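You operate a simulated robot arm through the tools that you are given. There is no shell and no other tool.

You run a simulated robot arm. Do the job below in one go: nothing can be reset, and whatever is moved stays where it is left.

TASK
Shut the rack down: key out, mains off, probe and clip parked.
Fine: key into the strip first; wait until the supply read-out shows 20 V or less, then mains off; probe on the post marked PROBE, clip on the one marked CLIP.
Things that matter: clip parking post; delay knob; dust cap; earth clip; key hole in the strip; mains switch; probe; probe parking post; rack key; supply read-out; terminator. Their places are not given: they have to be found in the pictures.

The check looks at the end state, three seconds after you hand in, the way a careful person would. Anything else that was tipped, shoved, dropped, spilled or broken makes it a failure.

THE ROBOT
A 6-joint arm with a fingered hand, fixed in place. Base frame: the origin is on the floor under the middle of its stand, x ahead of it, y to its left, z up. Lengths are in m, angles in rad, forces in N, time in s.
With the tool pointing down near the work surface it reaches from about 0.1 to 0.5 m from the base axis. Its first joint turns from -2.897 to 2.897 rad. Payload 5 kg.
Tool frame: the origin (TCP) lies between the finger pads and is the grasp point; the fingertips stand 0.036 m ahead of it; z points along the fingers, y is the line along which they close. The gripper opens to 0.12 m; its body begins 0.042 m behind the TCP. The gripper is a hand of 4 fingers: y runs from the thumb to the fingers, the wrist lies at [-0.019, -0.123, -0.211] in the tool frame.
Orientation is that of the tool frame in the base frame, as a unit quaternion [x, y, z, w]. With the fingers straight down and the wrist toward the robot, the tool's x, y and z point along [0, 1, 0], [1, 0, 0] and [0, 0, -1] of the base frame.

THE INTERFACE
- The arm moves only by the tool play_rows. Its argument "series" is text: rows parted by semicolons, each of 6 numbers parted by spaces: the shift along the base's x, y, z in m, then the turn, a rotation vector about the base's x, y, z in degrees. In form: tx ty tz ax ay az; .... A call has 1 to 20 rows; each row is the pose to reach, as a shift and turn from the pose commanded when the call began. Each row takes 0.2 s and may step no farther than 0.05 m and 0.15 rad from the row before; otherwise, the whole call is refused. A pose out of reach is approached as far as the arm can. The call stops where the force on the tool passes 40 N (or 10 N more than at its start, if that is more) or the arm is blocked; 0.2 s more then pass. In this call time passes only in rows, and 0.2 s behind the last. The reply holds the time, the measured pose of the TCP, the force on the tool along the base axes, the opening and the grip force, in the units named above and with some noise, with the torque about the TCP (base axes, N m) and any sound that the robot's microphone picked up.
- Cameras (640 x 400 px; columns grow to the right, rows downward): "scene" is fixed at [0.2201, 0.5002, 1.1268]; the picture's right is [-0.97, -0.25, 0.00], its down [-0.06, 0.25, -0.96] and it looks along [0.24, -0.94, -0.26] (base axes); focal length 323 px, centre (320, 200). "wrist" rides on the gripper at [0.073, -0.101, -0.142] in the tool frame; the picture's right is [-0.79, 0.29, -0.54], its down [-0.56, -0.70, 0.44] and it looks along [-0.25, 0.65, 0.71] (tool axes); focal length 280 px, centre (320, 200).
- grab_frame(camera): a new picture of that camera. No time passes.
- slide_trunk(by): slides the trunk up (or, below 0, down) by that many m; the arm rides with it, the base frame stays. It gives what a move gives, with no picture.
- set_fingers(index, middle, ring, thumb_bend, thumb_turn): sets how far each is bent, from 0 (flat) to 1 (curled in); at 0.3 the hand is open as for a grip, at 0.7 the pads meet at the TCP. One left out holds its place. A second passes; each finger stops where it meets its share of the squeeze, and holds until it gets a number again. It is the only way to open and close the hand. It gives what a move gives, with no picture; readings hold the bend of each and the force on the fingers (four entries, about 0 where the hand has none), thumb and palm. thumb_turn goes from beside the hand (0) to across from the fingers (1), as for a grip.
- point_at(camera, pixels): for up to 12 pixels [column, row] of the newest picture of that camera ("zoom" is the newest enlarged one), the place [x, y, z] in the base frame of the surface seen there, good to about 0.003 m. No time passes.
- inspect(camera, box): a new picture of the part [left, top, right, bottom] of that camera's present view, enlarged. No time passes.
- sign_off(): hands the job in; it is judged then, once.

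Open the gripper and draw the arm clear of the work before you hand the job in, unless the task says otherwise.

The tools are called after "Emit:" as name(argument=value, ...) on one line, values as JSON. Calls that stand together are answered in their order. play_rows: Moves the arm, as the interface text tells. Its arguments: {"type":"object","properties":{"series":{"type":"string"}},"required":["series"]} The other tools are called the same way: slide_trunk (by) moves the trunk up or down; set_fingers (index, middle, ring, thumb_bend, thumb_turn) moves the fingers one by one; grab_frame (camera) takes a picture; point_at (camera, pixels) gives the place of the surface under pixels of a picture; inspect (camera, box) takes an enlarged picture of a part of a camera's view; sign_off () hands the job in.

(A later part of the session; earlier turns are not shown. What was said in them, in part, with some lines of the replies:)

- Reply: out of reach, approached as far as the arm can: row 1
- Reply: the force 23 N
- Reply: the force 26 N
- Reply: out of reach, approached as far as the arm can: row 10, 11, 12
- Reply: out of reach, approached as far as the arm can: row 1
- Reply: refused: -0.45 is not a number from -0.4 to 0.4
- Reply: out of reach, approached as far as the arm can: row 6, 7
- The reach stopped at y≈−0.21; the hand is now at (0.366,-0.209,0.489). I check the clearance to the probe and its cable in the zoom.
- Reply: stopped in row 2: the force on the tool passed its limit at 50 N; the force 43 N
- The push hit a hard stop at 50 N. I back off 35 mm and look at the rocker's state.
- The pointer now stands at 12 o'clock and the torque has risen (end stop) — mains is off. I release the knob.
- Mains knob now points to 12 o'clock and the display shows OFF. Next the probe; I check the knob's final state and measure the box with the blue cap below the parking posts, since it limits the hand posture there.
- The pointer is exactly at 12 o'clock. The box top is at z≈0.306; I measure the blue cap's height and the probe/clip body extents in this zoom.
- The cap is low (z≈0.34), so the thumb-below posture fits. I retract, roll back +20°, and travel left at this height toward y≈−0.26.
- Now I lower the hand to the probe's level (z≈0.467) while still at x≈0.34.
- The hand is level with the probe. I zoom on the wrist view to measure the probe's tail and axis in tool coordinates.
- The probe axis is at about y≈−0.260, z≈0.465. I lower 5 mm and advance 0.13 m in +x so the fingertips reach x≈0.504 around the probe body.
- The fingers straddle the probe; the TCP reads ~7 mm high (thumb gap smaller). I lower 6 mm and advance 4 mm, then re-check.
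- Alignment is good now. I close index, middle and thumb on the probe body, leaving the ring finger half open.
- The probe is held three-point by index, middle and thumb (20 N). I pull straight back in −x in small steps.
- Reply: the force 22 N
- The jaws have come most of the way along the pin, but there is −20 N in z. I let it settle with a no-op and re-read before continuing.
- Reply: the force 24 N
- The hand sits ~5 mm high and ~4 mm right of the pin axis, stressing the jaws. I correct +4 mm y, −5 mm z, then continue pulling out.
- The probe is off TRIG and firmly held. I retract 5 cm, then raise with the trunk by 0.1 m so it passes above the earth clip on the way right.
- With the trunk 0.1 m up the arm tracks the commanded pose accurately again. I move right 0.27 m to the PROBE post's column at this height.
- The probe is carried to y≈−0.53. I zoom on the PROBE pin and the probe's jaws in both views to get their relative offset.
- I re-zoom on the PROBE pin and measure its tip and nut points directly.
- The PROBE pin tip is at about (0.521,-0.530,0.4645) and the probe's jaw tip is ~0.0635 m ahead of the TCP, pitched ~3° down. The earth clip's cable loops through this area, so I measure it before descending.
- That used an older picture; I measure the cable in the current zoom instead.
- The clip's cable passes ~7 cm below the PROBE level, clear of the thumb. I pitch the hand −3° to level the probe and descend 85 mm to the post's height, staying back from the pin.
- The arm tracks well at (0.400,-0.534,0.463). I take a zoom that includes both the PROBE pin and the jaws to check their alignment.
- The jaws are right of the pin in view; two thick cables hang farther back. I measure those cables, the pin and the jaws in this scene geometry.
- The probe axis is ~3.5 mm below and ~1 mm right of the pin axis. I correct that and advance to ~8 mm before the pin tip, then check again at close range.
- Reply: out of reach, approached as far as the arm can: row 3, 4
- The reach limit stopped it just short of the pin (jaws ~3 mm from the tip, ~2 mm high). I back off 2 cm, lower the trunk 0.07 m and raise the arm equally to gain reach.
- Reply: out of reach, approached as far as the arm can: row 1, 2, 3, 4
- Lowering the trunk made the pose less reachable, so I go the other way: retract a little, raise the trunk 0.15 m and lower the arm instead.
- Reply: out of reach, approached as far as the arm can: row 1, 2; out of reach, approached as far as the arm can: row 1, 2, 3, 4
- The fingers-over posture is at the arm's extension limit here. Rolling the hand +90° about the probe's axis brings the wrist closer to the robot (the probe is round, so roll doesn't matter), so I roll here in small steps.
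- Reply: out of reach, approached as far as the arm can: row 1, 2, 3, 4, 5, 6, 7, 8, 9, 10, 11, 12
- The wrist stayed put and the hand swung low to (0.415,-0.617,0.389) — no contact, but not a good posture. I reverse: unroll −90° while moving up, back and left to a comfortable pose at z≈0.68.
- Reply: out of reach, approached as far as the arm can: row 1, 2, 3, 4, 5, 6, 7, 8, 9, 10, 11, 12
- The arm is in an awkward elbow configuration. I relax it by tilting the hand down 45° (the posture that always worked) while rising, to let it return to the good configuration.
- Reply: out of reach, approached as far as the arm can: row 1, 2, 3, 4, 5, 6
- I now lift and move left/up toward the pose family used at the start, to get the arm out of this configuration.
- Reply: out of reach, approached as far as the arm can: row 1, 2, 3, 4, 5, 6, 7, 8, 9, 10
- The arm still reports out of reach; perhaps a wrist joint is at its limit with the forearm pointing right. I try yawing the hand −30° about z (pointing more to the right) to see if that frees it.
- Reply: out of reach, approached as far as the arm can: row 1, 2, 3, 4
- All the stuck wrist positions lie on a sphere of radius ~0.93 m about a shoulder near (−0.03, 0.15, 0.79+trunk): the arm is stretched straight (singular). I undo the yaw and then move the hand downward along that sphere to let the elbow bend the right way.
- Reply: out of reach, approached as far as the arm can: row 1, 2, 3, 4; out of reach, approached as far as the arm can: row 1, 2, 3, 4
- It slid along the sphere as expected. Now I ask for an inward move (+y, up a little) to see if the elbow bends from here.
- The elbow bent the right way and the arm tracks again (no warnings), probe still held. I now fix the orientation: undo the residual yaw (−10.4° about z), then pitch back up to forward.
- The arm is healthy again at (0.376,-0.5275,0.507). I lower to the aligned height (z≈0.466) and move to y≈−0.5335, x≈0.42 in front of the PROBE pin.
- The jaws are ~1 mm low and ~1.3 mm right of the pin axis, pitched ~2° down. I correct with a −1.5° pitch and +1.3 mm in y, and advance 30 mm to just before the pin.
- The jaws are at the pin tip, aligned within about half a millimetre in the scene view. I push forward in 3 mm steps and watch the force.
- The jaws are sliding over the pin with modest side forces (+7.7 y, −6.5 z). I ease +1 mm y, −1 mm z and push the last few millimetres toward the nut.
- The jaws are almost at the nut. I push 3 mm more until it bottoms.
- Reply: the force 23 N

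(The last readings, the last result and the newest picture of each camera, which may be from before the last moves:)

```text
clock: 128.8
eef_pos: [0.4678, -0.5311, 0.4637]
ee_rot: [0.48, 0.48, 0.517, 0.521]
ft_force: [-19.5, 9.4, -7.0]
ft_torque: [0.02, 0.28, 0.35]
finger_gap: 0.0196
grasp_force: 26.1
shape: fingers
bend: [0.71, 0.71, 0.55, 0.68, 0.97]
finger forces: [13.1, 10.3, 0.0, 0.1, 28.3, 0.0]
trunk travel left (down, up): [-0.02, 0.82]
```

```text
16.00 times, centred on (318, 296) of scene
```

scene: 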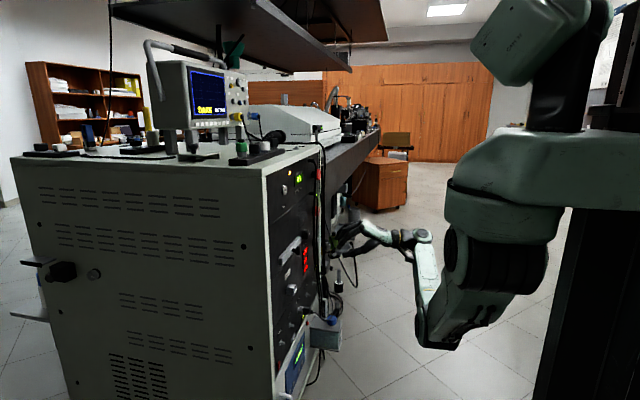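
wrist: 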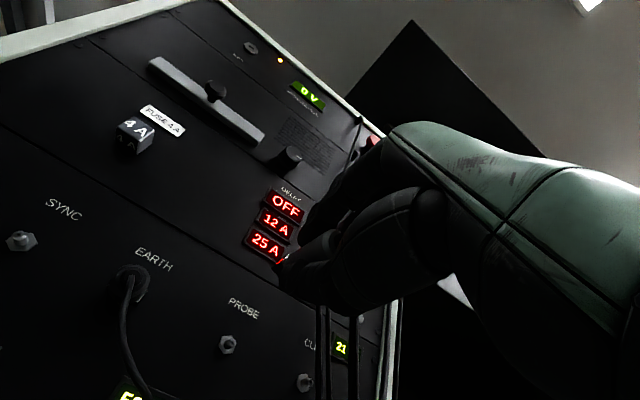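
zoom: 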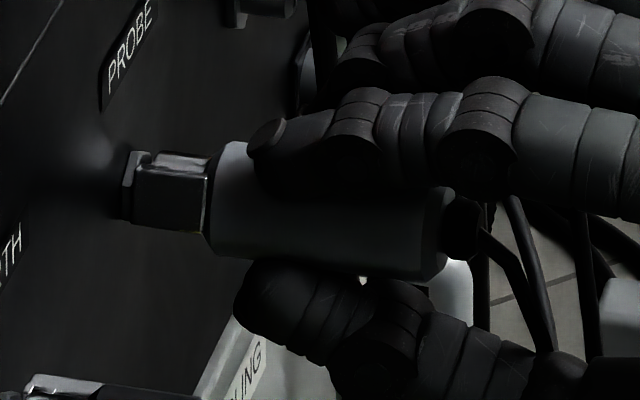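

It bottomed (−19.5 N): the probe is seated on the PROBE post. I ease back 2 mm and open the fingers.

Emit:
play_rows(series="-0.002 0 0 0 0 0")

Emit:
set_fingers(index=0.5, middle=0.5, ring=0.5, thumb_bend=0.5, thumb_turn=1.0)

Emit:
inspect(camera="scene", box=[295, 270, 365, 320])

```text
clock: 129.2
eef_pos: [0.4664, -0.5315, 0.4632]
ee_rot: [0.48, 0.481, 0.517, 0.52]
ft_force: [-12.1, 1.2, -6.3]
ft_torque: [0.0, 0.32, 0.06]
finger_gap: 0.0192
grasp_force: 26.4
shape: fingers
bend: [0.71, 0.71, 0.55, 0.67, 0.98]
finger forces: [12.1, 14.9, 0.1, 0.0, 25.7, 0.0]
trunk travel left (down, up): [-0.02, 0.82]
```

```text
clock: 130.2
eef_pos: [0.4669, -0.5312, 0.464]
ee_rot: [0.479, 0.482, 0.518, 0.52]
ft_force: [0.0, -0.2, -0.9]
ft_torque: [-0.01, -0.01, 0.01]
finger_gap: 0.0635
grasp_force: 0.0
shape: fingers
bend: [0.5, 0.5, 0.5, 0.5, 1.0]
finger forces: [0.0, 0.0, 0.1, 0.0, 0.0, 0.0]
trunk travel left (down, up): [-0.02, 0.82]
```

```text
8.00 times, centred on (330, 295) of scene
```

zoom: 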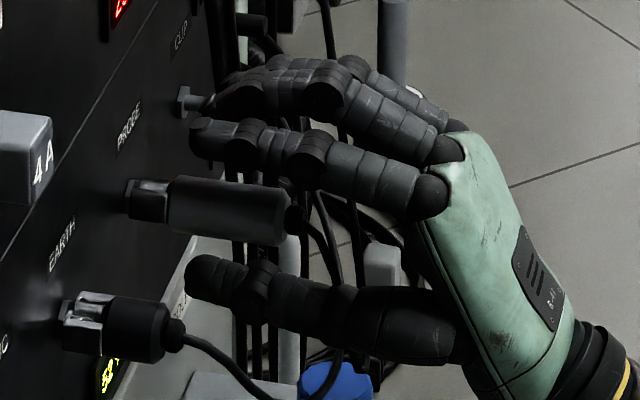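

The probe sits straight on the PROBE post, released. I retract 10 cm straight back and check that it stays.

Emit:
play_rows(series="-0.01 0 0 0 0 0; -0.03 0 0 0 0 0; -0.05 0 0 0 0 0; -0.075 0 0 0 0 0; -0.10 0 0 0 0 0")

Emit:
inspect(camera="scene", box=[290, 270, 370, 330])

Emit:
grab_frame(camera="wrist")

```text
clock: 131.4
eef_pos: [0.3673, -0.5334, 0.4654]
ee_rot: [0.48, 0.481, 0.517, 0.521]
ft_force: [0.6, 0.0, 0.1]
ft_torque: [0.02, -0.02, -0.02]
finger_gap: 0.0636
grasp_force: 0.0
shape: fingers
bend: [0.5, 0.5, 0.5, 0.5, 1.0]
finger forces: [0.0, 0.0, 0.0, 0.1, 0.1, 0.0]
trunk travel left (down, up): [-0.02, 0.82]
```

```text
6.67 times, centred on (330, 300) of scene
```

zoom: 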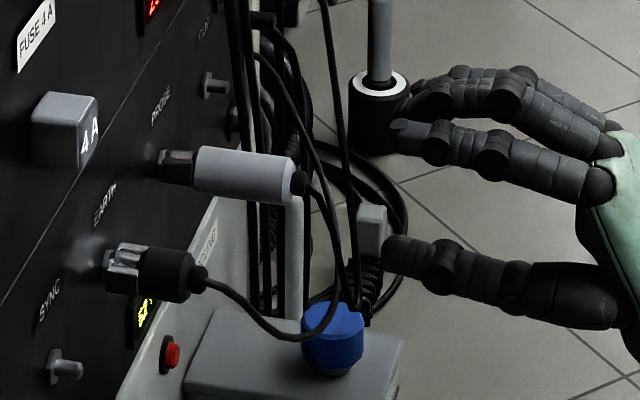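

```text
taken
```

wrist: 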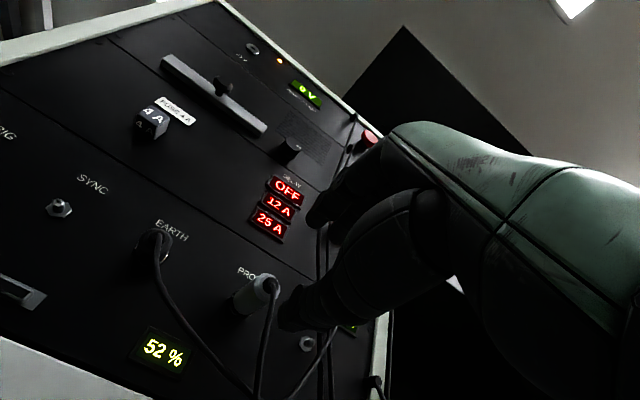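

The probe is parked properly. For the earth clip I will use a hand roll of +50° (keeps the wrist closer for the CLIP post): trunk up 0.03, un-pitch, move to the EARTH column, then roll.

Emit:
slide_trunk(by=0.03)

Emit:
play_rows(series="-0.005 0.03 0.01 0 4.5 0; -0.01 0.06 0.02 0 4.5 0; -0.01 0.09 0.02 0 4.5 0; -0.01 0.107 0.02 0 4.5 0")

Emit:
play_rows(series="0 0 0 7.5 0 0; 0 0 0 15 0 0; 0 0 0 22.5 0 0; 0 0 0 30 0 0; 0 0 0 37.5 0 0; 0 0 0 45 0 0; 0 0 0 50 0 0; 0 0 0 50 0 0")

Emit:
grab_frame(camera="wrist")

Emit:
inspect(camera="scene", box=[290, 270, 390, 350])

```text
clock: 132.2
eef_pos: [0.3685, -0.5336, 0.4947]
ee_rot: [0.479, 0.481, 0.517, 0.521]
ft_force: [-0.5, 0.4, 0.1]
ft_torque: [0.01, -0.01, 0.06]
finger_gap: 0.0633
grasp_force: 0.0
shape: fingers
bend: [0.5, 0.5, 0.5, 0.5, 1.0]
finger forces: [0.0, 0.0, 0.0, 0.1, 0.0, 0.1]
trunk travel left (down, up): [-0.05, 0.79]
```

```text
clock: 133.2
eef_pos: [0.3598, -0.4279, 0.5133]
ee_rot: [0.5, 0.501, 0.498, 0.501]
ft_force: [0.3, 0.3, 0.0]
ft_torque: [0.02, -0.01, -0.04]
finger_gap: 0.0634
grasp_force: 0.0
shape: fingers
bend: [0.5, 0.5, 0.5, 0.5, 1.0]
finger forces: [0.0, 0.1, 0.0, 0.1, 0.0, 0.0]
trunk travel left (down, up): [-0.05, 0.79]
```

```text
clock: 135.0
eef_pos: [0.3584, -0.4272, 0.5145]
ee_rot: [0.664, 0.245, 0.663, 0.243]
ft_force: [-0.5, -0.3, -0.1]
ft_torque: [0.02, -0.03, 0.04]
finger_gap: 0.0635
grasp_force: 0.0
shape: fingers
bend: [0.5, 0.5, 0.5, 0.5, 1.0]
finger forces: [0.1, 0.1, 0.0, 0.0, 0.1, 0.1]
trunk travel left (down, up): [-0.05, 0.79]
```

```text
taken
```

wrist: 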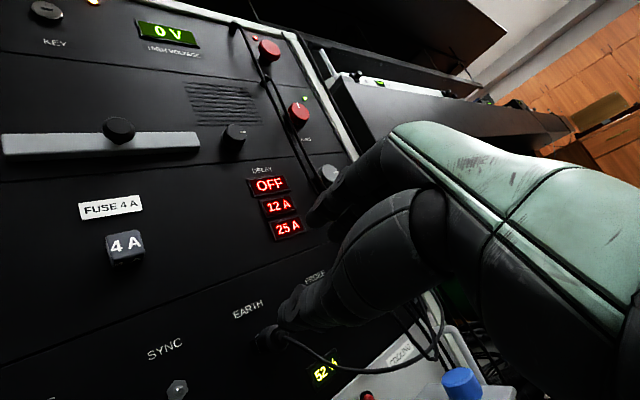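

```text
5.00 times, centred on (340, 310) of scene
```

zoom: 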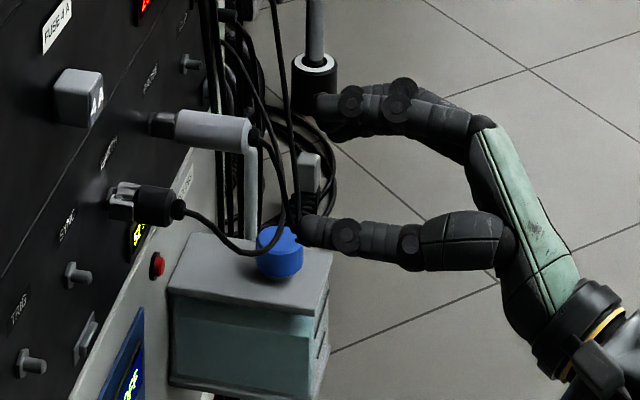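

Tracking is good with the roll. I zoom on the clip and measure its body, jaws and tail.

Emit:
inspect(camera="scene", box=[305, 298, 345, 323])

Emit:
point_at(camera="zoom", pixels=[[210, 200], [225, 202], [245, 206], [265, 210], [285, 212], [310, 216], [150, 180], [130, 200], [215, 165], [250, 240], [300, 205], [335, 240]])

Emit:
inspect(camera="wrist", box=[230, 290, 330, 380])

```text
16.00 times, centred on (325, 310) of scene
```

zoom: 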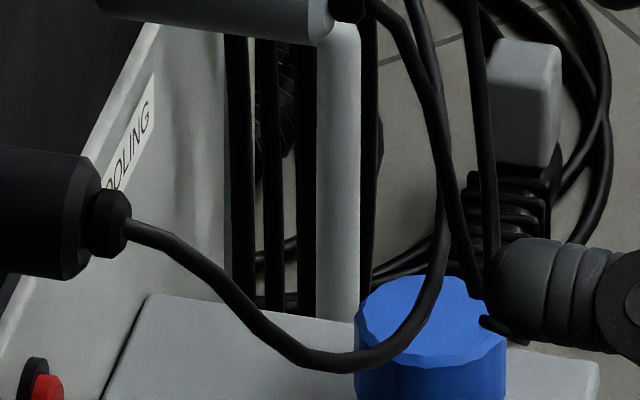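

```text
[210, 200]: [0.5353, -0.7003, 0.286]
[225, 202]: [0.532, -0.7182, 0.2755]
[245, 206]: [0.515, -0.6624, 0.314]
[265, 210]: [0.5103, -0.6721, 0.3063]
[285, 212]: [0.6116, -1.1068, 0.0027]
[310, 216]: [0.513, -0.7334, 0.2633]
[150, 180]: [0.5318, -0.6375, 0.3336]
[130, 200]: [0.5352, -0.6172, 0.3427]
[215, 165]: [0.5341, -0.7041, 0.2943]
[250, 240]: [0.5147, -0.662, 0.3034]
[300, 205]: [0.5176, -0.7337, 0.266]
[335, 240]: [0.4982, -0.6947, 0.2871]
```

```text
4.44 times, centred on (280, 335) of wrist
```

zoom: 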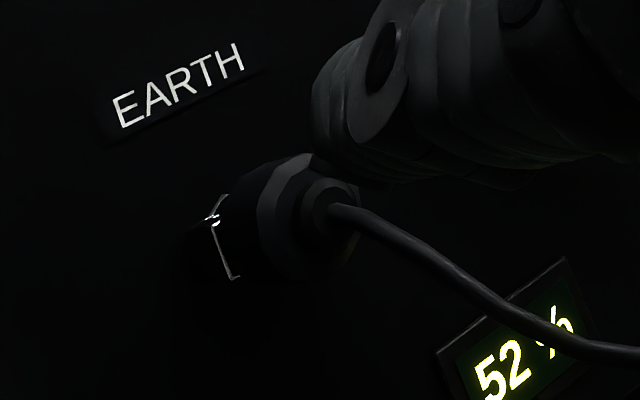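

I re-centre the zoom on the clip (scene x≈290–312).

Emit:
inspect(camera="scene", box=[283, 298, 323, 323])

Emit:
point_at(camera="zoom", pixels=[[300, 205], [320, 208], [340, 212], [360, 215], [420, 225], [450, 232], [410, 222], [260, 190], [240, 210], [220, 200], [330, 240], [350, 245]])

```text
16.00 times, centred on (303, 310) of scene
```

zoom: 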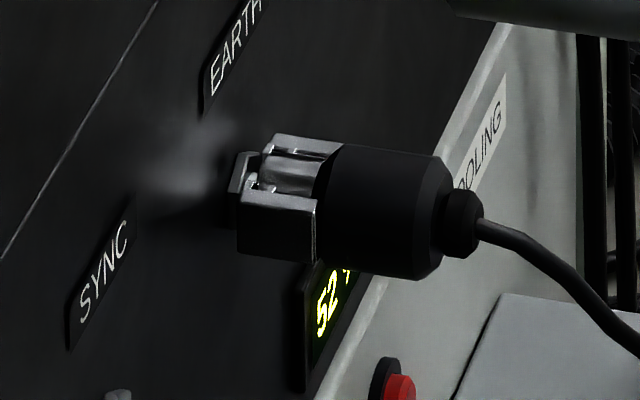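

```text
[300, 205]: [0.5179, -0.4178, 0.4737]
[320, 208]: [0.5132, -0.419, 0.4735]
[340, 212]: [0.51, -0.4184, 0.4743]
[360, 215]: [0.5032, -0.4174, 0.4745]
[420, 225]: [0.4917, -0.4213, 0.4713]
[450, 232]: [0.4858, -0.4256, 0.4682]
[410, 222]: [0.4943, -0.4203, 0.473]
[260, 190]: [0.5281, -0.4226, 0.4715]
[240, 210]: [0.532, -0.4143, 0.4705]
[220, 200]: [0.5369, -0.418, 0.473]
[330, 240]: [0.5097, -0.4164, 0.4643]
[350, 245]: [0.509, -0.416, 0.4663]
```

The clip's axis is at about (y −0.429, z 0.466), its body spans x 0.489–0.513. I lower to that axis at x≈0.36 and advance so that the fingertips reach x≈0.511.

Emit:
play_rows(series="0 -0.001 -0.02 0 0 0; 0 -0.002 -0.04 0 0 0; 0 -0.002 -0.0485 0 0 0; 0.03 -0.002 -0.0485 0 0 0; 0.06 -0.002 -0.0485 0 0 0; 0.08 -0.002 -0.0485 0 0 0; 0.10 -0.002 -0.0485 0 0 0; 0.116 -0.002 -0.0485 0 0 0; 0.116 -0.002 -0.0485 0 0 0")

Emit:
inspect(camera="scene", box=[280, 280, 344, 330])

Emit:
inspect(camera="wrist", box=[230, 190, 370, 320])

```text
clock: 137.0
eef_pos: [0.4754, -0.4282, 0.4669]
ee_rot: [0.664, 0.245, 0.663, 0.243]
ft_force: [0.3, -0.3, 0.4]
ft_torque: [0.01, -0.02, 0.03]
finger_gap: 0.0639
grasp_force: 0.1
shape: fingers
bend: [0.5, 0.5, 0.5, 0.5, 1.0]
finger forces: [0.0, 0.0, 0.1, 0.0, 0.1, 0.0]
trunk travel left (down, up): [-0.05, 0.79]
```

```text
8.00 times, centred on (312, 305) of scene
```

zoom: 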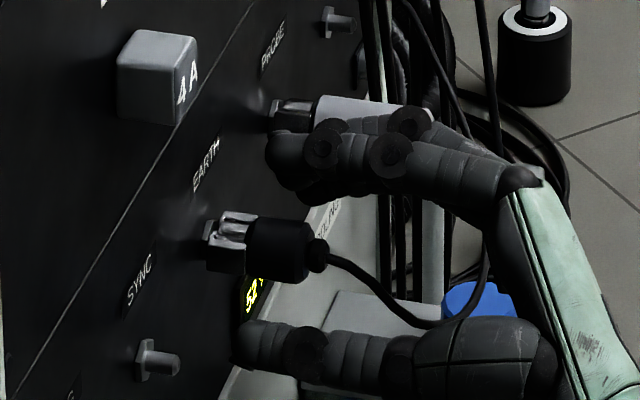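

```text
3.08 times, centred on (300, 255) of wrist
```

zoom: 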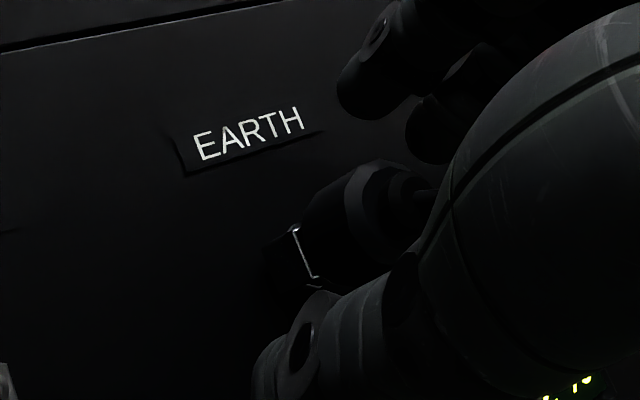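

The clip is centred between thumb and fingers. I close index, middle and thumb on its body.

Emit:
set_fingers(index=0.8, middle=0.8, ring=0.5, thumb_bend=0.8)

Emit:
inspect(camera="scene", box=[280, 280, 344, 330])

Emit:
inspect(camera="wrist", box=[230, 190, 370, 320])

```text
clock: 138.0
eef_pos: [0.4757, -0.4279, 0.465]
ee_rot: [0.665, 0.245, 0.663, 0.243]
ft_force: [8.2, -4.3, -4.9]
ft_torque: [0.01, 0.14, -0.23]
finger_gap: 0.0203
grasp_force: 20.3
shape: fingers
bend: [0.63, 0.65, 0.5, 0.67, 1.0]
finger forces: [8.8, 11.0, 0.0, 0.1, 20.4, 0.1]
trunk travel left (down, up): [-0.05, 0.79]
```

```text
8.00 times, centred on (312, 305) of scene
```

zoom: 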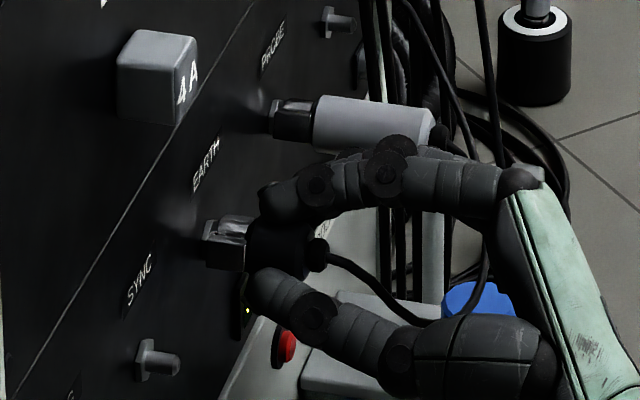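

```text
3.08 times, centred on (300, 255) of wrist
```

zoom: 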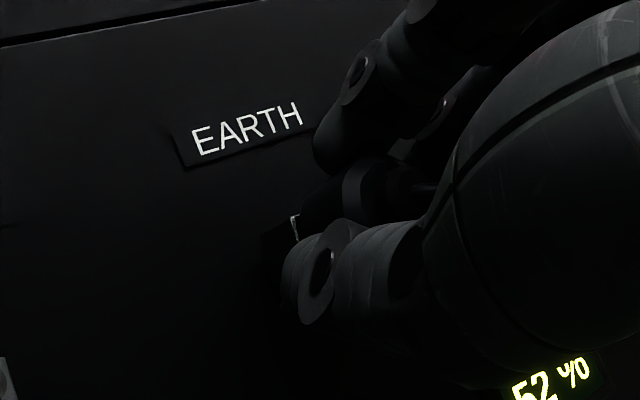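

The clip is held (20 N). I pull it straight back in −x.

Emit:
play_rows(series="-0.004 0 0 0 0 0; -0.008 0 0 0 0 0; -0.012 0 0 0 0 0; -0.016 0 0 0 0 0")

Emit:
inspect(camera="scene", box=[280, 290, 328, 325])

```text
clock: 139.0
eef_pos: [0.4587, -0.4292, 0.4672]
ee_rot: [0.664, 0.244, 0.663, 0.244]
ft_force: [0.5, 0.5, -0.7]
ft_torque: [0.04, 0.0, 0.03]
finger_gap: 0.0201
grasp_force: 21.5
shape: fingers
bend: [0.62, 0.65, 0.5, 0.68, 1.0]
finger forces: [11.1, 9.8, 0.0, 0.0, 22.0, 0.0]
trunk travel left (down, up): [-0.05, 0.79]
```

```text
11.43 times, centred on (304, 308) of scene
```

zoom: 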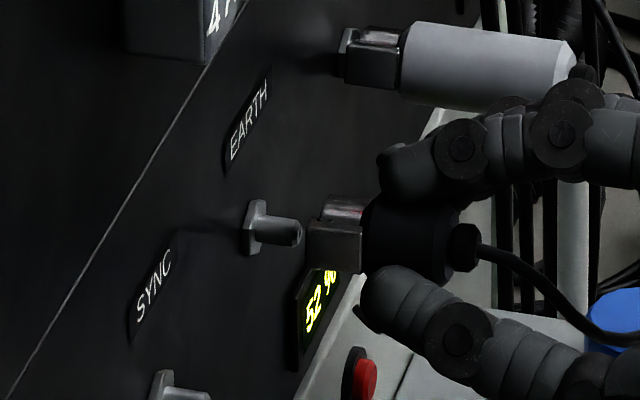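

The clip is off the EARTH pin and held. I retract to x≈0.345 and travel right in front of the parked probe to the CLIP column.

Emit:
play_rows(series="-0.03 0 0 0 0 0; -0.06 0 0 0 0 0; -0.09 0 0 0 0 0; -0.113 0 0 0 0 0; -0.113 -0.035 0 0 0 0; -0.113 -0.07 0 0 0 0; -0.113 -0.105 0 0 0 0; -0.113 -0.14 0 0 0 0; -0.113 -0.17 0 0 0 0; -0.113 -0.19 0 0 0 0; -0.113 -0.19 0 0 0 0")

Emit:
grab_frame(camera="wrist")

Emit:
inspect(camera="scene", box=[290, 255, 390, 335])

Emit:
grab_frame(camera="scene")

```text
clock: 141.4
eef_pos: [0.3444, -0.6183, 0.4644]
ee_rot: [0.664, 0.244, 0.663, 0.243]
ft_force: [0.0, 0.6, -0.5]
ft_torque: [-0.01, 0.01, -0.02]
finger_gap: 0.0199
grasp_force: 21.4
shape: fingers
bend: [0.62, 0.65, 0.5, 0.68, 1.0]
finger forces: [11.2, 9.9, 0.0, 0.0, 21.8, 0.0]
trunk travel left (down, up): [-0.05, 0.79]
```

```text
taken
```

wrist: 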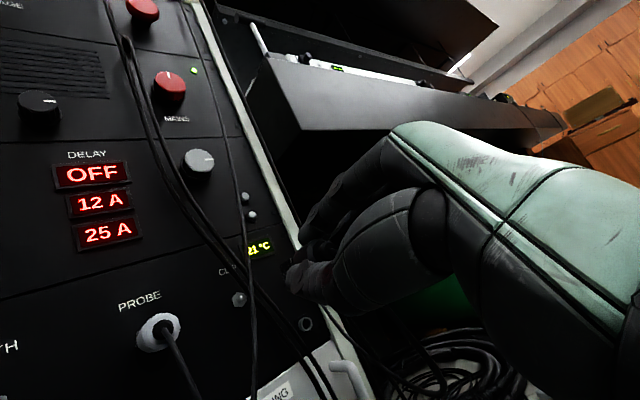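

```text
5.00 times, centred on (340, 295) of scene
```

zoom: 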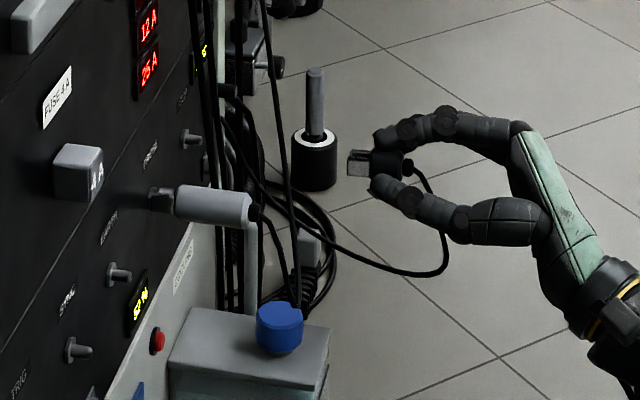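

```text
taken
```

scene: 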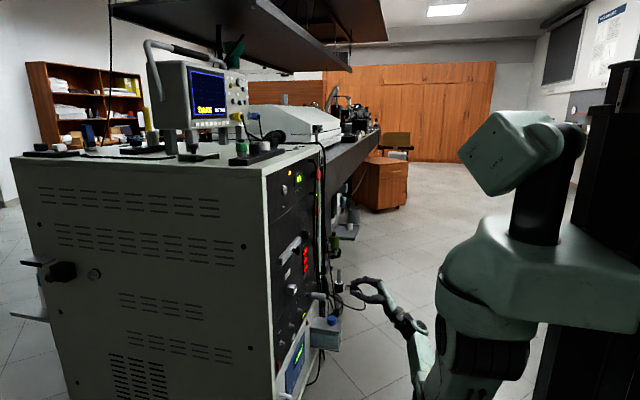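

The clip is in front of the CLIP column; cables hang close to that post. I zoom on the post and measure it and the cables.

Emit:
inspect(camera="wrist", box=[200, 260, 300, 340])

Emit:
point_at(camera="zoom", pixels=[[185, 185], [195, 180], [205, 190], [190, 200], [215, 60], [235, 150], [250, 230], [262, 330], [300, 150], [340, 200], [380, 230], [430, 300]])

Emit:
inspect(camera="scene", box=[308, 270, 348, 295])

```text
5.00 times, centred on (250, 300) of wrist
```

zoom: 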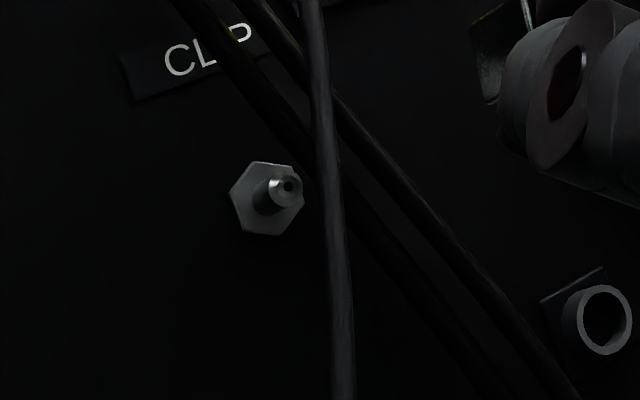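

```text
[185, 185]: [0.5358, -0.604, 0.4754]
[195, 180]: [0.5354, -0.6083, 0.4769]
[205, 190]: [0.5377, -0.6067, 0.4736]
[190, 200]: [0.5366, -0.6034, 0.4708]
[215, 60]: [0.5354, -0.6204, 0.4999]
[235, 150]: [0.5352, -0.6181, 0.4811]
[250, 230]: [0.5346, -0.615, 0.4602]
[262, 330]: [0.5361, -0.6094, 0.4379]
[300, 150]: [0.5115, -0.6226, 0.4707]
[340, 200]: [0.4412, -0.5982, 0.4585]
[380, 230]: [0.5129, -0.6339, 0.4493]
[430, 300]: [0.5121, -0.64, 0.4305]
```

```text
16.00 times, centred on (328, 282) of scene
```

zoom: 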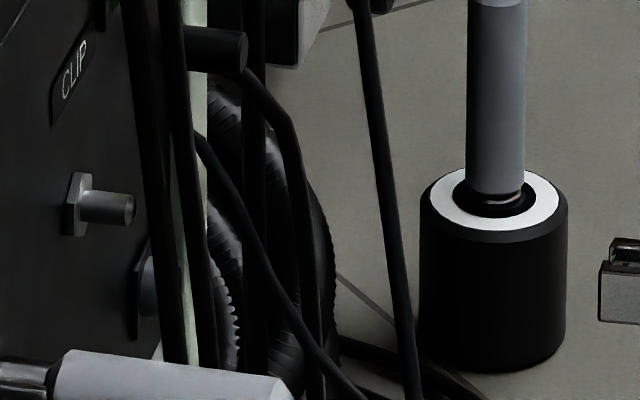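

The CLIP pin is at about (y −0.619, z 0.4665); a thick cable hangs ~5 mm to its right about 1 cm in front of the tip. I advance to x≈0.41 and check the alignment of the clip's jaws with the pin.

Emit:
play_rows(series="0.02 0 0 0 0 0; 0.045 0 0.001 0 0 0; 0.07 0 0.002 0 0 0; 0.07 0 0.002 0 0 0")

Emit:
inspect(camera="scene", box=[308, 270, 348, 295])

Emit:
inspect(camera="wrist", box=[230, 240, 330, 320])

```text
clock: 142.4
eef_pos: [0.4134, -0.6185, 0.468]
ee_rot: [0.664, 0.244, 0.663, 0.243]
ft_force: [-0.3, -0.6, -0.2]
ft_torque: [0.01, 0.06, 0.0]
finger_gap: 0.0202
grasp_force: 21.5
shape: fingers
bend: [0.62, 0.65, 0.5, 0.68, 1.0]
finger forces: [11.2, 9.9, 0.1, 0.0, 21.8, 0.0]
trunk travel left (down, up): [-0.05, 0.79]
```

```text
16.00 times, centred on (328, 282) of scene
```

zoom: 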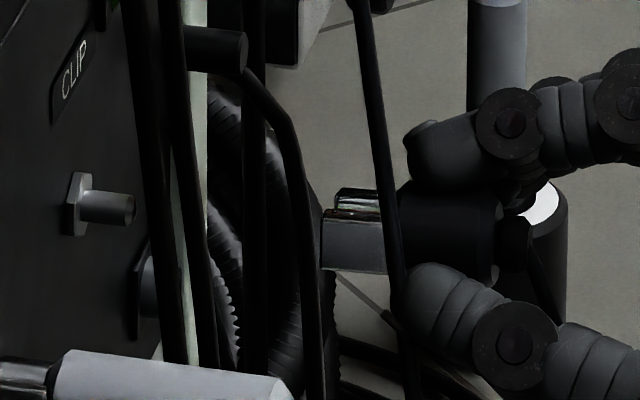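

```text
5.00 times, centred on (280, 280) of wrist
```

zoom: 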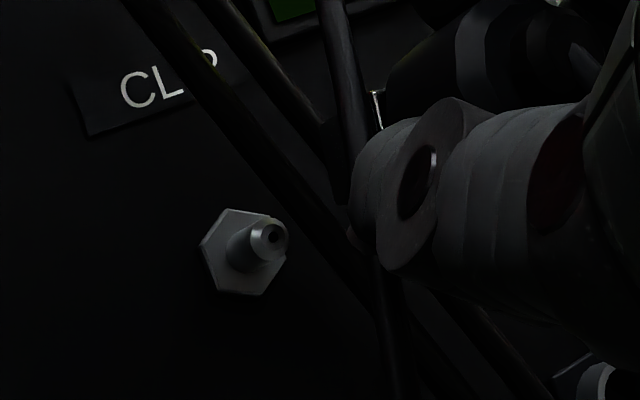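

The clip is level, centred in y and ~1.7 mm high. I lower 1.7 mm and advance 3 cm, watching for any contact with the hanging cable.

Emit:
play_rows(series="0.005 0 -0.0017 0 0 0; 0.015 0 -0.0017 0 0 0; 0.025 0 -0.0017 0 0 0; 0.033 0 -0.0017 0 0 0; 0.033 0 -0.0017 0 0 0")

Emit:
inspect(camera="scene", box=[304, 270, 344, 295])

Emit:
inspect(camera="wrist", box=[240, 230, 340, 310])

```text
clock: 143.6
eef_pos: [0.446, -0.6192, 0.4654]
ee_rot: [0.665, 0.244, 0.663, 0.244]
ft_force: [-0.6, 0.6, -1.0]
ft_torque: [0.01, 0.0, -0.02]
finger_gap: 0.0201
grasp_force: 21.3
shape: fingers
bend: [0.62, 0.65, 0.5, 0.68, 1.0]
finger forces: [11.3, 9.9, 0.0, 0.0, 21.8, 0.0]
trunk travel left (down, up): [-0.05, 0.79]
```

```text
16.00 times, centred on (324, 282) of scene
```

zoom: 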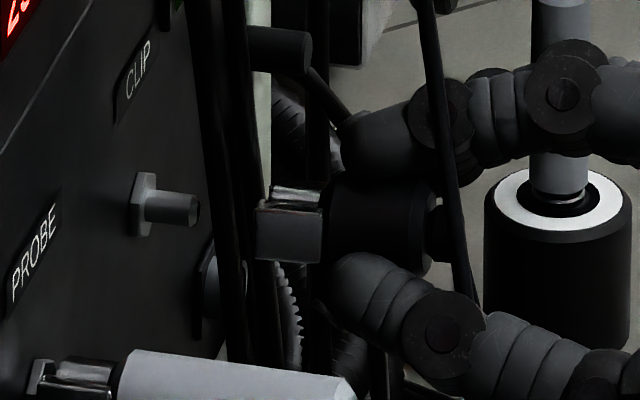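

```text
5.00 times, centred on (290, 270) of wrist
```

zoom: 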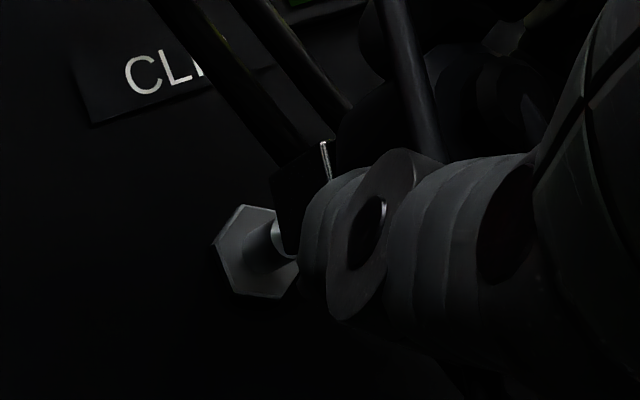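

Jaws are ~15 mm from the pin tip and aligned within ~1 mm. I advance 13 mm in small steps, checking for force from the cable.

Emit:
play_rows(series="0.004 0 0.0005 0 0 0; 0.008 0 0.0005 0 0 0; 0.012 0 0.0005 0 0 0; 0.012 0 0.0005 0 0 0")

Emit:
inspect(camera="scene", box=[304, 270, 344, 295])

Emit:
inspect(camera="wrist", box=[240, 230, 340, 310])

```text
clock: 144.6
eef_pos: [0.4603, -0.6199, 0.4667]
ee_rot: [0.665, 0.244, 0.663, 0.243]
ft_force: [-0.4, -0.3, 0.2]
ft_torque: [-0.01, 0.04, -0.03]
finger_gap: 0.0204
grasp_force: 21.6
shape: fingers
bend: [0.62, 0.65, 0.5, 0.68, 1.0]
finger forces: [11.3, 9.9, 0.1, 0.0, 21.8, 0.0]
trunk travel left (down, up): [-0.05, 0.79]
```

```text
16.00 times, centred on (324, 282) of scene
```

zoom: 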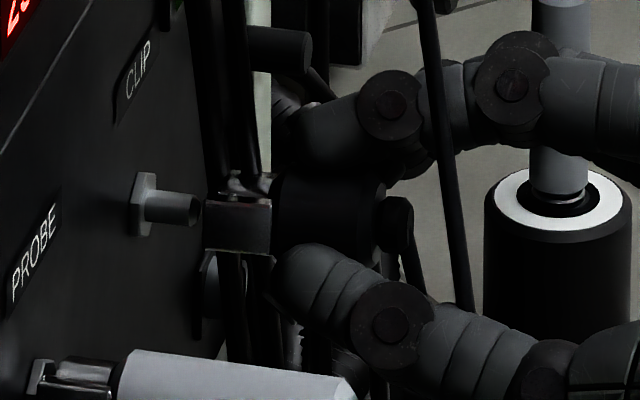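

```text
5.00 times, centred on (290, 270) of wrist
```

zoom: 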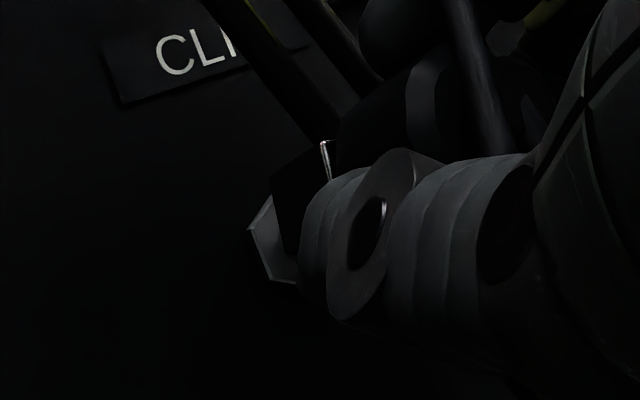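

No force from the cable (it does not obstruct), and the jaws are right at the pin tip, aligned. I push the clip onto the pin in 3 mm steps.

Emit:
play_rows(series="0.003 0 0 0 0 0; 0.006 0 0 0 0 0; 0.009 0 0 0 0 0")

Emit:
inspect(camera="scene", box=[304, 270, 344, 295])

```text
clock: 145.4
eef_pos: [0.4699, -0.6195, 0.4655]
ee_rot: [0.665, 0.245, 0.663, 0.243]
ft_force: [0.5, 2.4, -4.3]
ft_torque: [0.03, 0.09, 0.07]
finger_gap: 0.0199
grasp_force: 21.5
shape: fingers
bend: [0.63, 0.66, 0.5, 0.68, 1.0]
finger forces: [10.0, 9.4, 0.0, 0.0, 23.1, 0.0]
trunk travel left (down, up): [-0.05, 0.79]
```

```text
16.00 times, centred on (324, 282) of scene
```

zoom: 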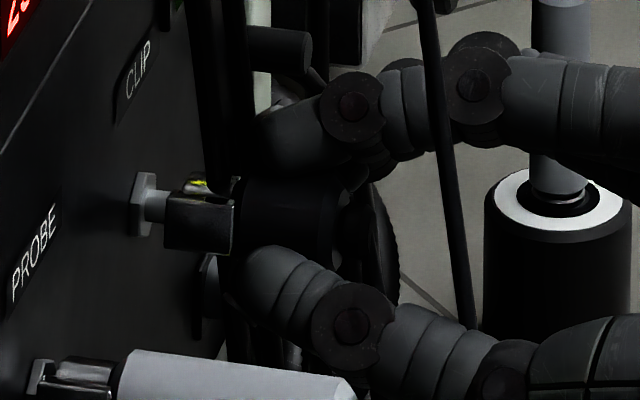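

The clip's jaws are sliding onto the CLIP pin with small forces. I push on until it bottoms.

Emit:
play_rows(series="0.002 0 -0.0005 0 0 0; 0.004 0 -0.0005 0 0 0; 0.006 0 -0.0005 0 0 0; 0.008 0 -0.0005 0 0 0")

Emit:
inspect(camera="scene", box=[304, 270, 344, 295])

```text
clock: 146.4
eef_pos: [0.4764, -0.6182, 0.4654]
ee_rot: [0.665, 0.243, 0.663, 0.244]
ft_force: [-4.0, 0.6, -5.4]
ft_torque: [0.02, 0.05, -0.01]
finger_gap: 0.0201
grasp_force: 21.5
shape: fingers
bend: [0.63, 0.66, 0.5, 0.68, 1.0]
finger forces: [10.1, 10.5, 0.1, 0.1, 22.9, 0.1]
trunk travel left (down, up): [-0.05, 0.79]
```

```text
16.00 times, centred on (324, 282) of scene
```

zoom: 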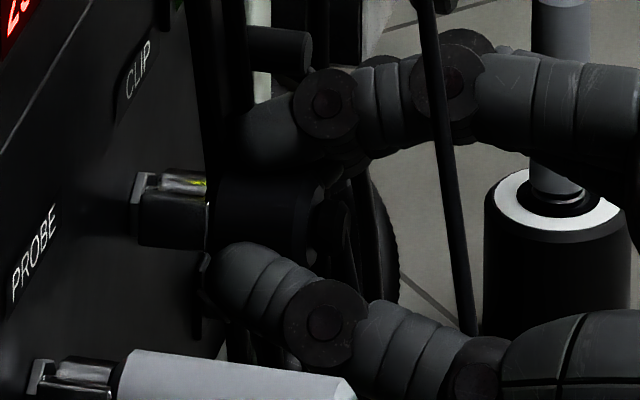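

The jaws have reached the nut (contact starting, −4 N). I press 2 mm more to make sure it is seated.

Emit:
play_rows(series="0.001 0 0 0 0 0; 0.002 0 0 0 0 0; 0.002 0 0 0 0 0")

Emit:
inspect(camera="scene", box=[304, 270, 344, 295])

```text
clock: 147.2
eef_pos: [0.4769, -0.6194, 0.4662]
ee_rot: [0.665, 0.243, 0.664, 0.243]
ft_force: [-24.6, 3.8, -7.1]
ft_torque: [0.03, 0.18, 0.25]
finger_gap: 0.0196
grasp_force: 25.5
shape: fingers
bend: [0.63, 0.66, 0.5, 0.68, 1.0]
finger forces: [10.8, 12.0, 0.0, 0.0, 28.5, 0.1]
trunk travel left (down, up): [-0.05, 0.79]
```

```text
16.00 times, centred on (324, 282) of scene
```

zoom: 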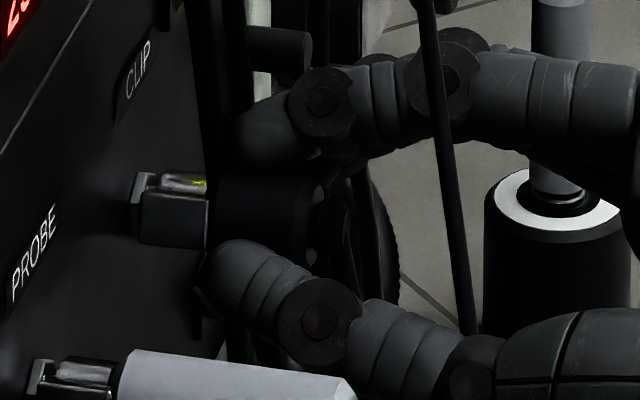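

It is bottomed at −24.6 N: the clip is seated on the CLIP post. I ease back 2 mm and open the fingers.

Emit:
play_rows(series="-0.002 0 0 0 0 0")

Emit:
set_fingers(index=0.5, middle=0.5, ring=0.5, thumb_bend=0.5, thumb_turn=1.0)

Emit:
inspect(camera="scene", box=[300, 260, 364, 310])

```text
clock: 147.6
eef_pos: [0.477, -0.6187, 0.4652]
ee_rot: [0.665, 0.243, 0.663, 0.244]
ft_force: [-18.3, -0.2, -7.6]
ft_torque: [0.01, 0.17, 0.04]
finger_gap: 0.0197
grasp_force: 25.3
shape: fingers
bend: [0.63, 0.66, 0.5, 0.68, 1.0]
finger forces: [10.7, 13.3, 0.0, 0.0, 26.6, 0.0]
trunk travel left (down, up): [-0.05, 0.79]
```

```text
clock: 148.6
eef_pos: [0.4774, -0.6199, 0.4662]
ee_rot: [0.664, 0.245, 0.663, 0.243]
ft_force: [-0.2, 0.9, -0.3]
ft_torque: [0.0, -0.03, -0.01]
finger_gap: 0.0635
grasp_force: 0.0
shape: fingers
bend: [0.5, 0.5, 0.5, 0.5, 1.0]
finger forces: [0.0, 0.0, 0.0, 0.0, 0.1, 0.0]
trunk travel left (down, up): [-0.05, 0.79]
```

```text
8.00 times, centred on (332, 285) of scene
```

zoom: 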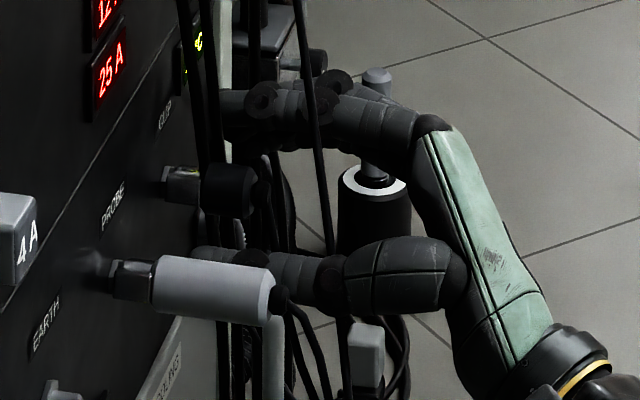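

The clip stays on its post. I retract straight back 12 cm and verify both parked items.

Emit:
play_rows(series="-0.01 0 0 0 0 0; -0.03 0 0 0 0 0; -0.06 0 0 0 0 0; -0.09 0 0 0 0 0; -0.12 0 0 0 0 0")

Emit:
inspect(camera="scene", box=[300, 260, 364, 310])

Emit:
grab_frame(camera="wrist")

```text
clock: 149.8
eef_pos: [0.3574, -0.6194, 0.4654]
ee_rot: [0.664, 0.244, 0.663, 0.243]
ft_force: [0.7, -0.8, 0.2]
ft_torque: [0.02, -0.05, 0.0]
finger_gap: 0.0637
grasp_force: 0.0
shape: fingers
bend: [0.5, 0.5, 0.5, 0.5, 1.0]
finger forces: [0.0, 0.1, 0.1, 0.0, 0.1, 0.0]
trunk travel left (down, up): [-0.05, 0.79]
```

```text
8.00 times, centred on (332, 285) of scene
```

zoom: 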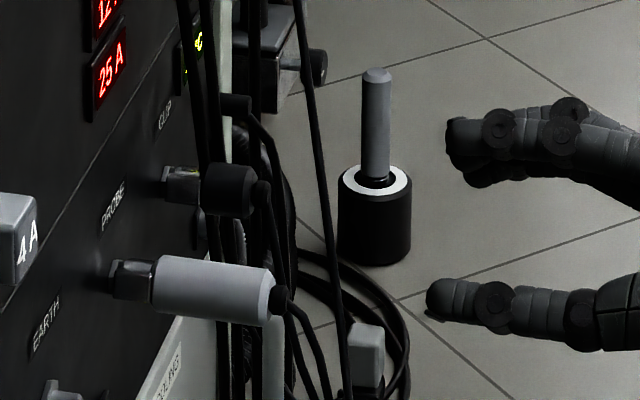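

```text
taken
```

wrist: 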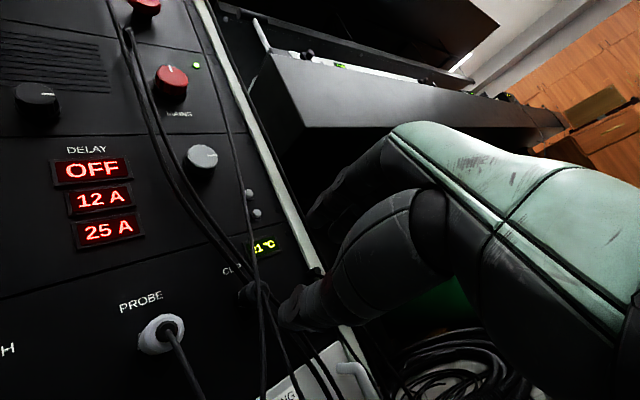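

Probe and clip are both on their marked posts. I draw the hand back and up to a neutral posture well clear (roll −50°, y +0.12), open it, then verify the whole scene.

Emit:
play_rows(series="-0.015 0.01 0 0 0 0; -0.02 0.03 0.01 -7.5 0 0; -0.02 0.05 0.02 -15 0 0; -0.02 0.07 0.035 -22.5 0 0; -0.02 0.09 0.05 -30 0 0; -0.02 0.11 0.065 -37.5 0 0; -0.02 0.12 0.08 -45 0 0; -0.02 0.12 0.09 -50 0 0")

Emit:
set_fingers(index=0.3, middle=0.3, ring=0.3, thumb_bend=0.3)

Emit:
slide_trunk(by=0.3)

Emit:
grab_frame(camera="scene")

Emit:
grab_frame(camera="wrist")

```text
clock: 151.6
eef_pos: [0.336, -0.4969, 0.5562]
ee_rot: [0.499, 0.502, 0.498, 0.501]
ft_force: [-0.5, -0.4, -0.6]
ft_torque: [0.02, 0.03, -0.01]
finger_gap: 0.0635
grasp_force: 0.0
shape: fingers
bend: [0.5, 0.5, 0.5, 0.5, 1.0]
finger forces: [0.1, 0.0, 0.0, 0.0, 0.0, 0.0]
trunk travel left (down, up): [-0.05, 0.79]
```

```text
clock: 152.6
eef_pos: [0.3364, -0.496, 0.557]
ee_rot: [0.5, 0.501, 0.499, 0.501]
ft_force: [0.3, -0.7, 0.0]
ft_torque: [0.0, 0.0, -0.01]
finger_gap: 0.1231
grasp_force: 0.0
shape: fingers
bend: [0.3, 0.3, 0.3, 0.3, 0.98]
finger forces: [0.0, 0.0, 0.1, 0.0, 0.1, 0.0]
trunk travel left (down, up): [-0.05, 0.79]
```

```text
clock: 155.6
eef_pos: [0.3364, -0.4971, 0.8567]
ee_rot: [0.5, 0.501, 0.498, 0.501]
ft_force: [-0.3, 0.9, -0.3]
ft_torque: [0.02, 0.01, 0.01]
finger_gap: 0.1228
grasp_force: 0.0
shape: fingers
bend: [0.3, 0.3, 0.3, 0.3, 0.98]
finger forces: [0.1, 0.1, 0.1, 0.1, 0.1, 0.0]
trunk travel left (down, up): [-0.35, 0.49]
```

```text
taken
```

scene: 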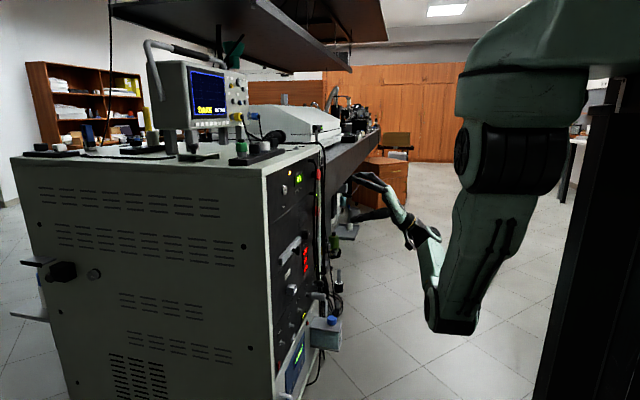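

```text
taken
```

wrist: 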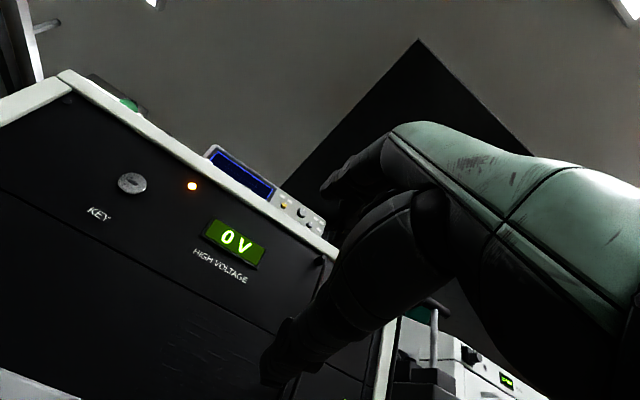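

Now I check everything in close-up: key in the strip, scope, mains knob, rocker, and the two parked leads.

Emit:
inspect(camera="scene", box=[225, 125, 305, 175])

Emit:
inspect(camera="scene", box=[140, 50, 300, 170])

Emit:
inspect(camera="scene", box=[270, 160, 340, 260])

Emit:
inspect(camera="scene", box=[275, 260, 355, 380])

Emit:
inspect(camera="scene", box=[300, 265, 340, 310])

Emit:
inspect(camera="scene", box=[264, 352, 304, 377])

```text
8.00 times, centred on (265, 150) of scene
```

zoom: 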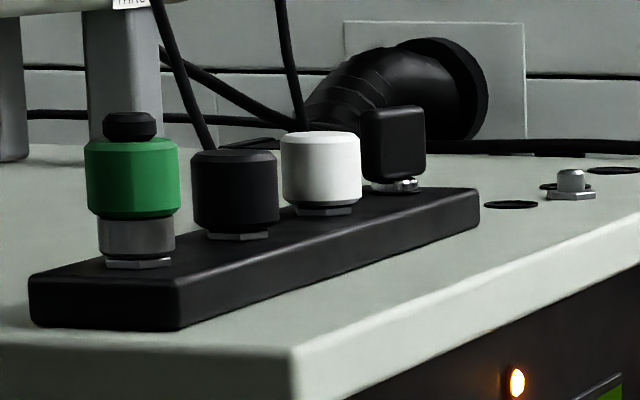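

```text
3.33 times, centred on (220, 110) of scene
```

zoom: 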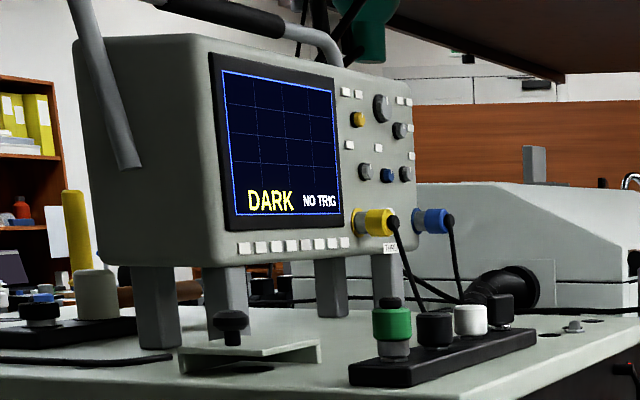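

```text
4.00 times, centred on (305, 210) of scene
```

zoom: 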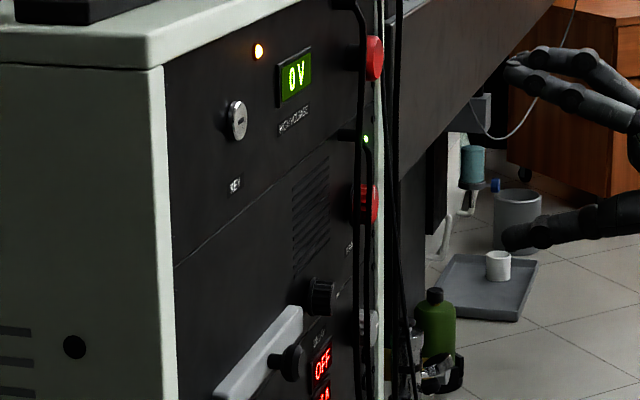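

```text
3.33 times, centred on (315, 320) of scene
```

zoom: 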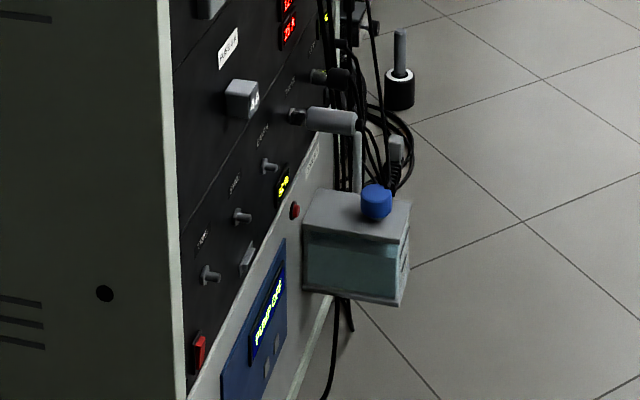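

```text
8.89 times, centred on (320, 288) of scene
```

zoom: 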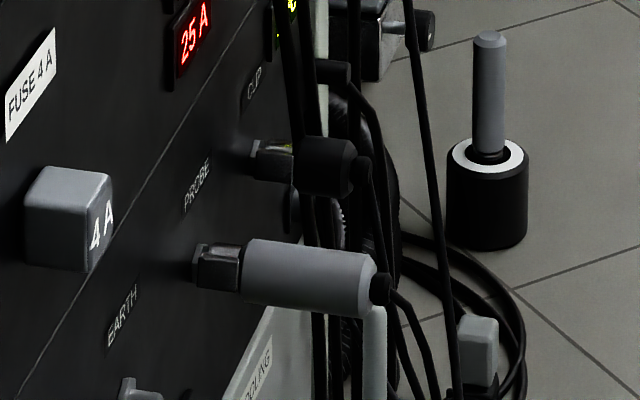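

```text
16.00 times, centred on (284, 364) of scene
```

zoom: 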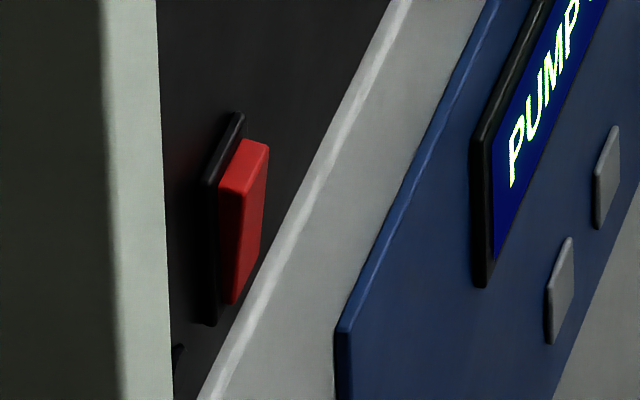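

All is in place: key seated in the strip, 0 V, mains knob at off (display OFF), probe on PROBE, clip on CLIP, rocker and strip items unchanged. I raise the open hand 0.3 m so it is well clear of the panel before handing in.

Emit:
slide_trunk(by=0.3)

Emit:
grab_frame(camera="scene")

Emit:
grab_frame(camera="wrist")

```text
clock: 158.6
eef_pos: [0.3361, -0.4967, 1.1562]
ee_rot: [0.5, 0.501, 0.498, 0.501]
ft_force: [-0.2, -0.3, -0.4]
ft_torque: [0.01, -0.04, 0.01]
finger_gap: 0.123
grasp_force: 0.0
shape: fingers
bend: [0.3, 0.3, 0.3, 0.3, 0.98]
finger forces: [0.0, 0.0, 0.1, 0.0, 0.0, 0.0]
trunk travel left (down, up): [-0.65, 0.19]
```

```text
taken
```

scene: 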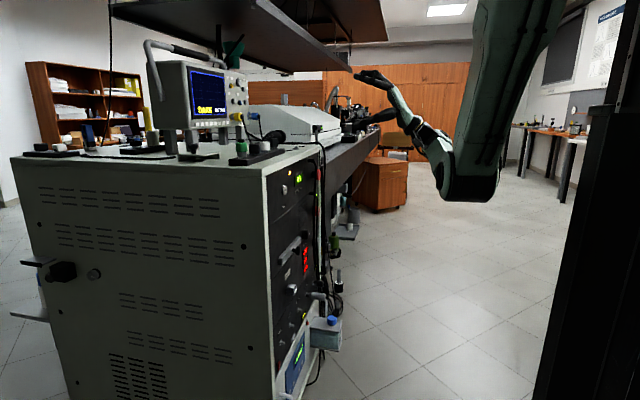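

```text
taken
```

wrist: 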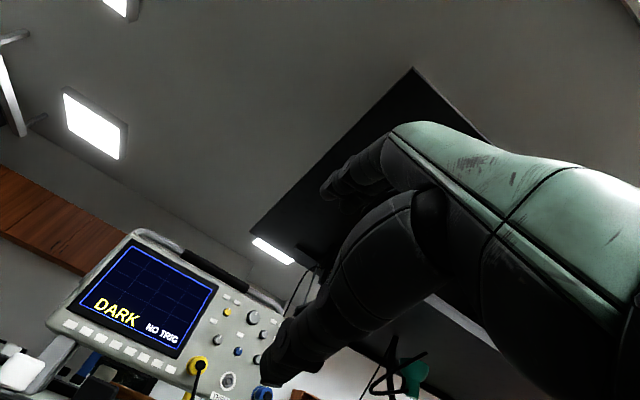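

The hand is open and clear of the rack; the key is in the strip, the read-out is at 0 V, mains is off, and the probe and clip are parked on their posts. I hand the job in.

Emit:
sign_off()

```text
The job is handed in.
```

I shut the rack down in the order you gave and handed the job in. I don't have the result of the check.

- **Key:** I turned it to vertical, pulled it out and seated it in the hole in the strip before anything else.
- **Supply:** the read-out fell from 800 V to 0 V before I touched the mains.
- **Mains:** the red MAINS knob went from about 2 o'clock to its stop at 12 o'clock, and the display by DELAY then read OFF. The amber and green lamps and the rest of the panel stayed lit.
- **Probe and clip:** each is pushed fully home, the probe on the post marked PROBE and the clip on the one marked CLIP.

**Wrong switch pressed:** before I found the MAINS label, I took the red rocker below TRIG for the mains switch and pressed its top end, up to about 50 N. It sprang back, nothing on the rack changed, and it looks the same as before in close-up.

While carrying the probe, the arm stretched out straight and I had to work it loose. The hand swung low near the grey box with the blue cap and then out past the rack's right side. I felt no contact, and the nearby items looked undisturbed afterwards.

The other strip items look untouched, and the arm never touched the delay knob. The hand is open and clear of the rack.
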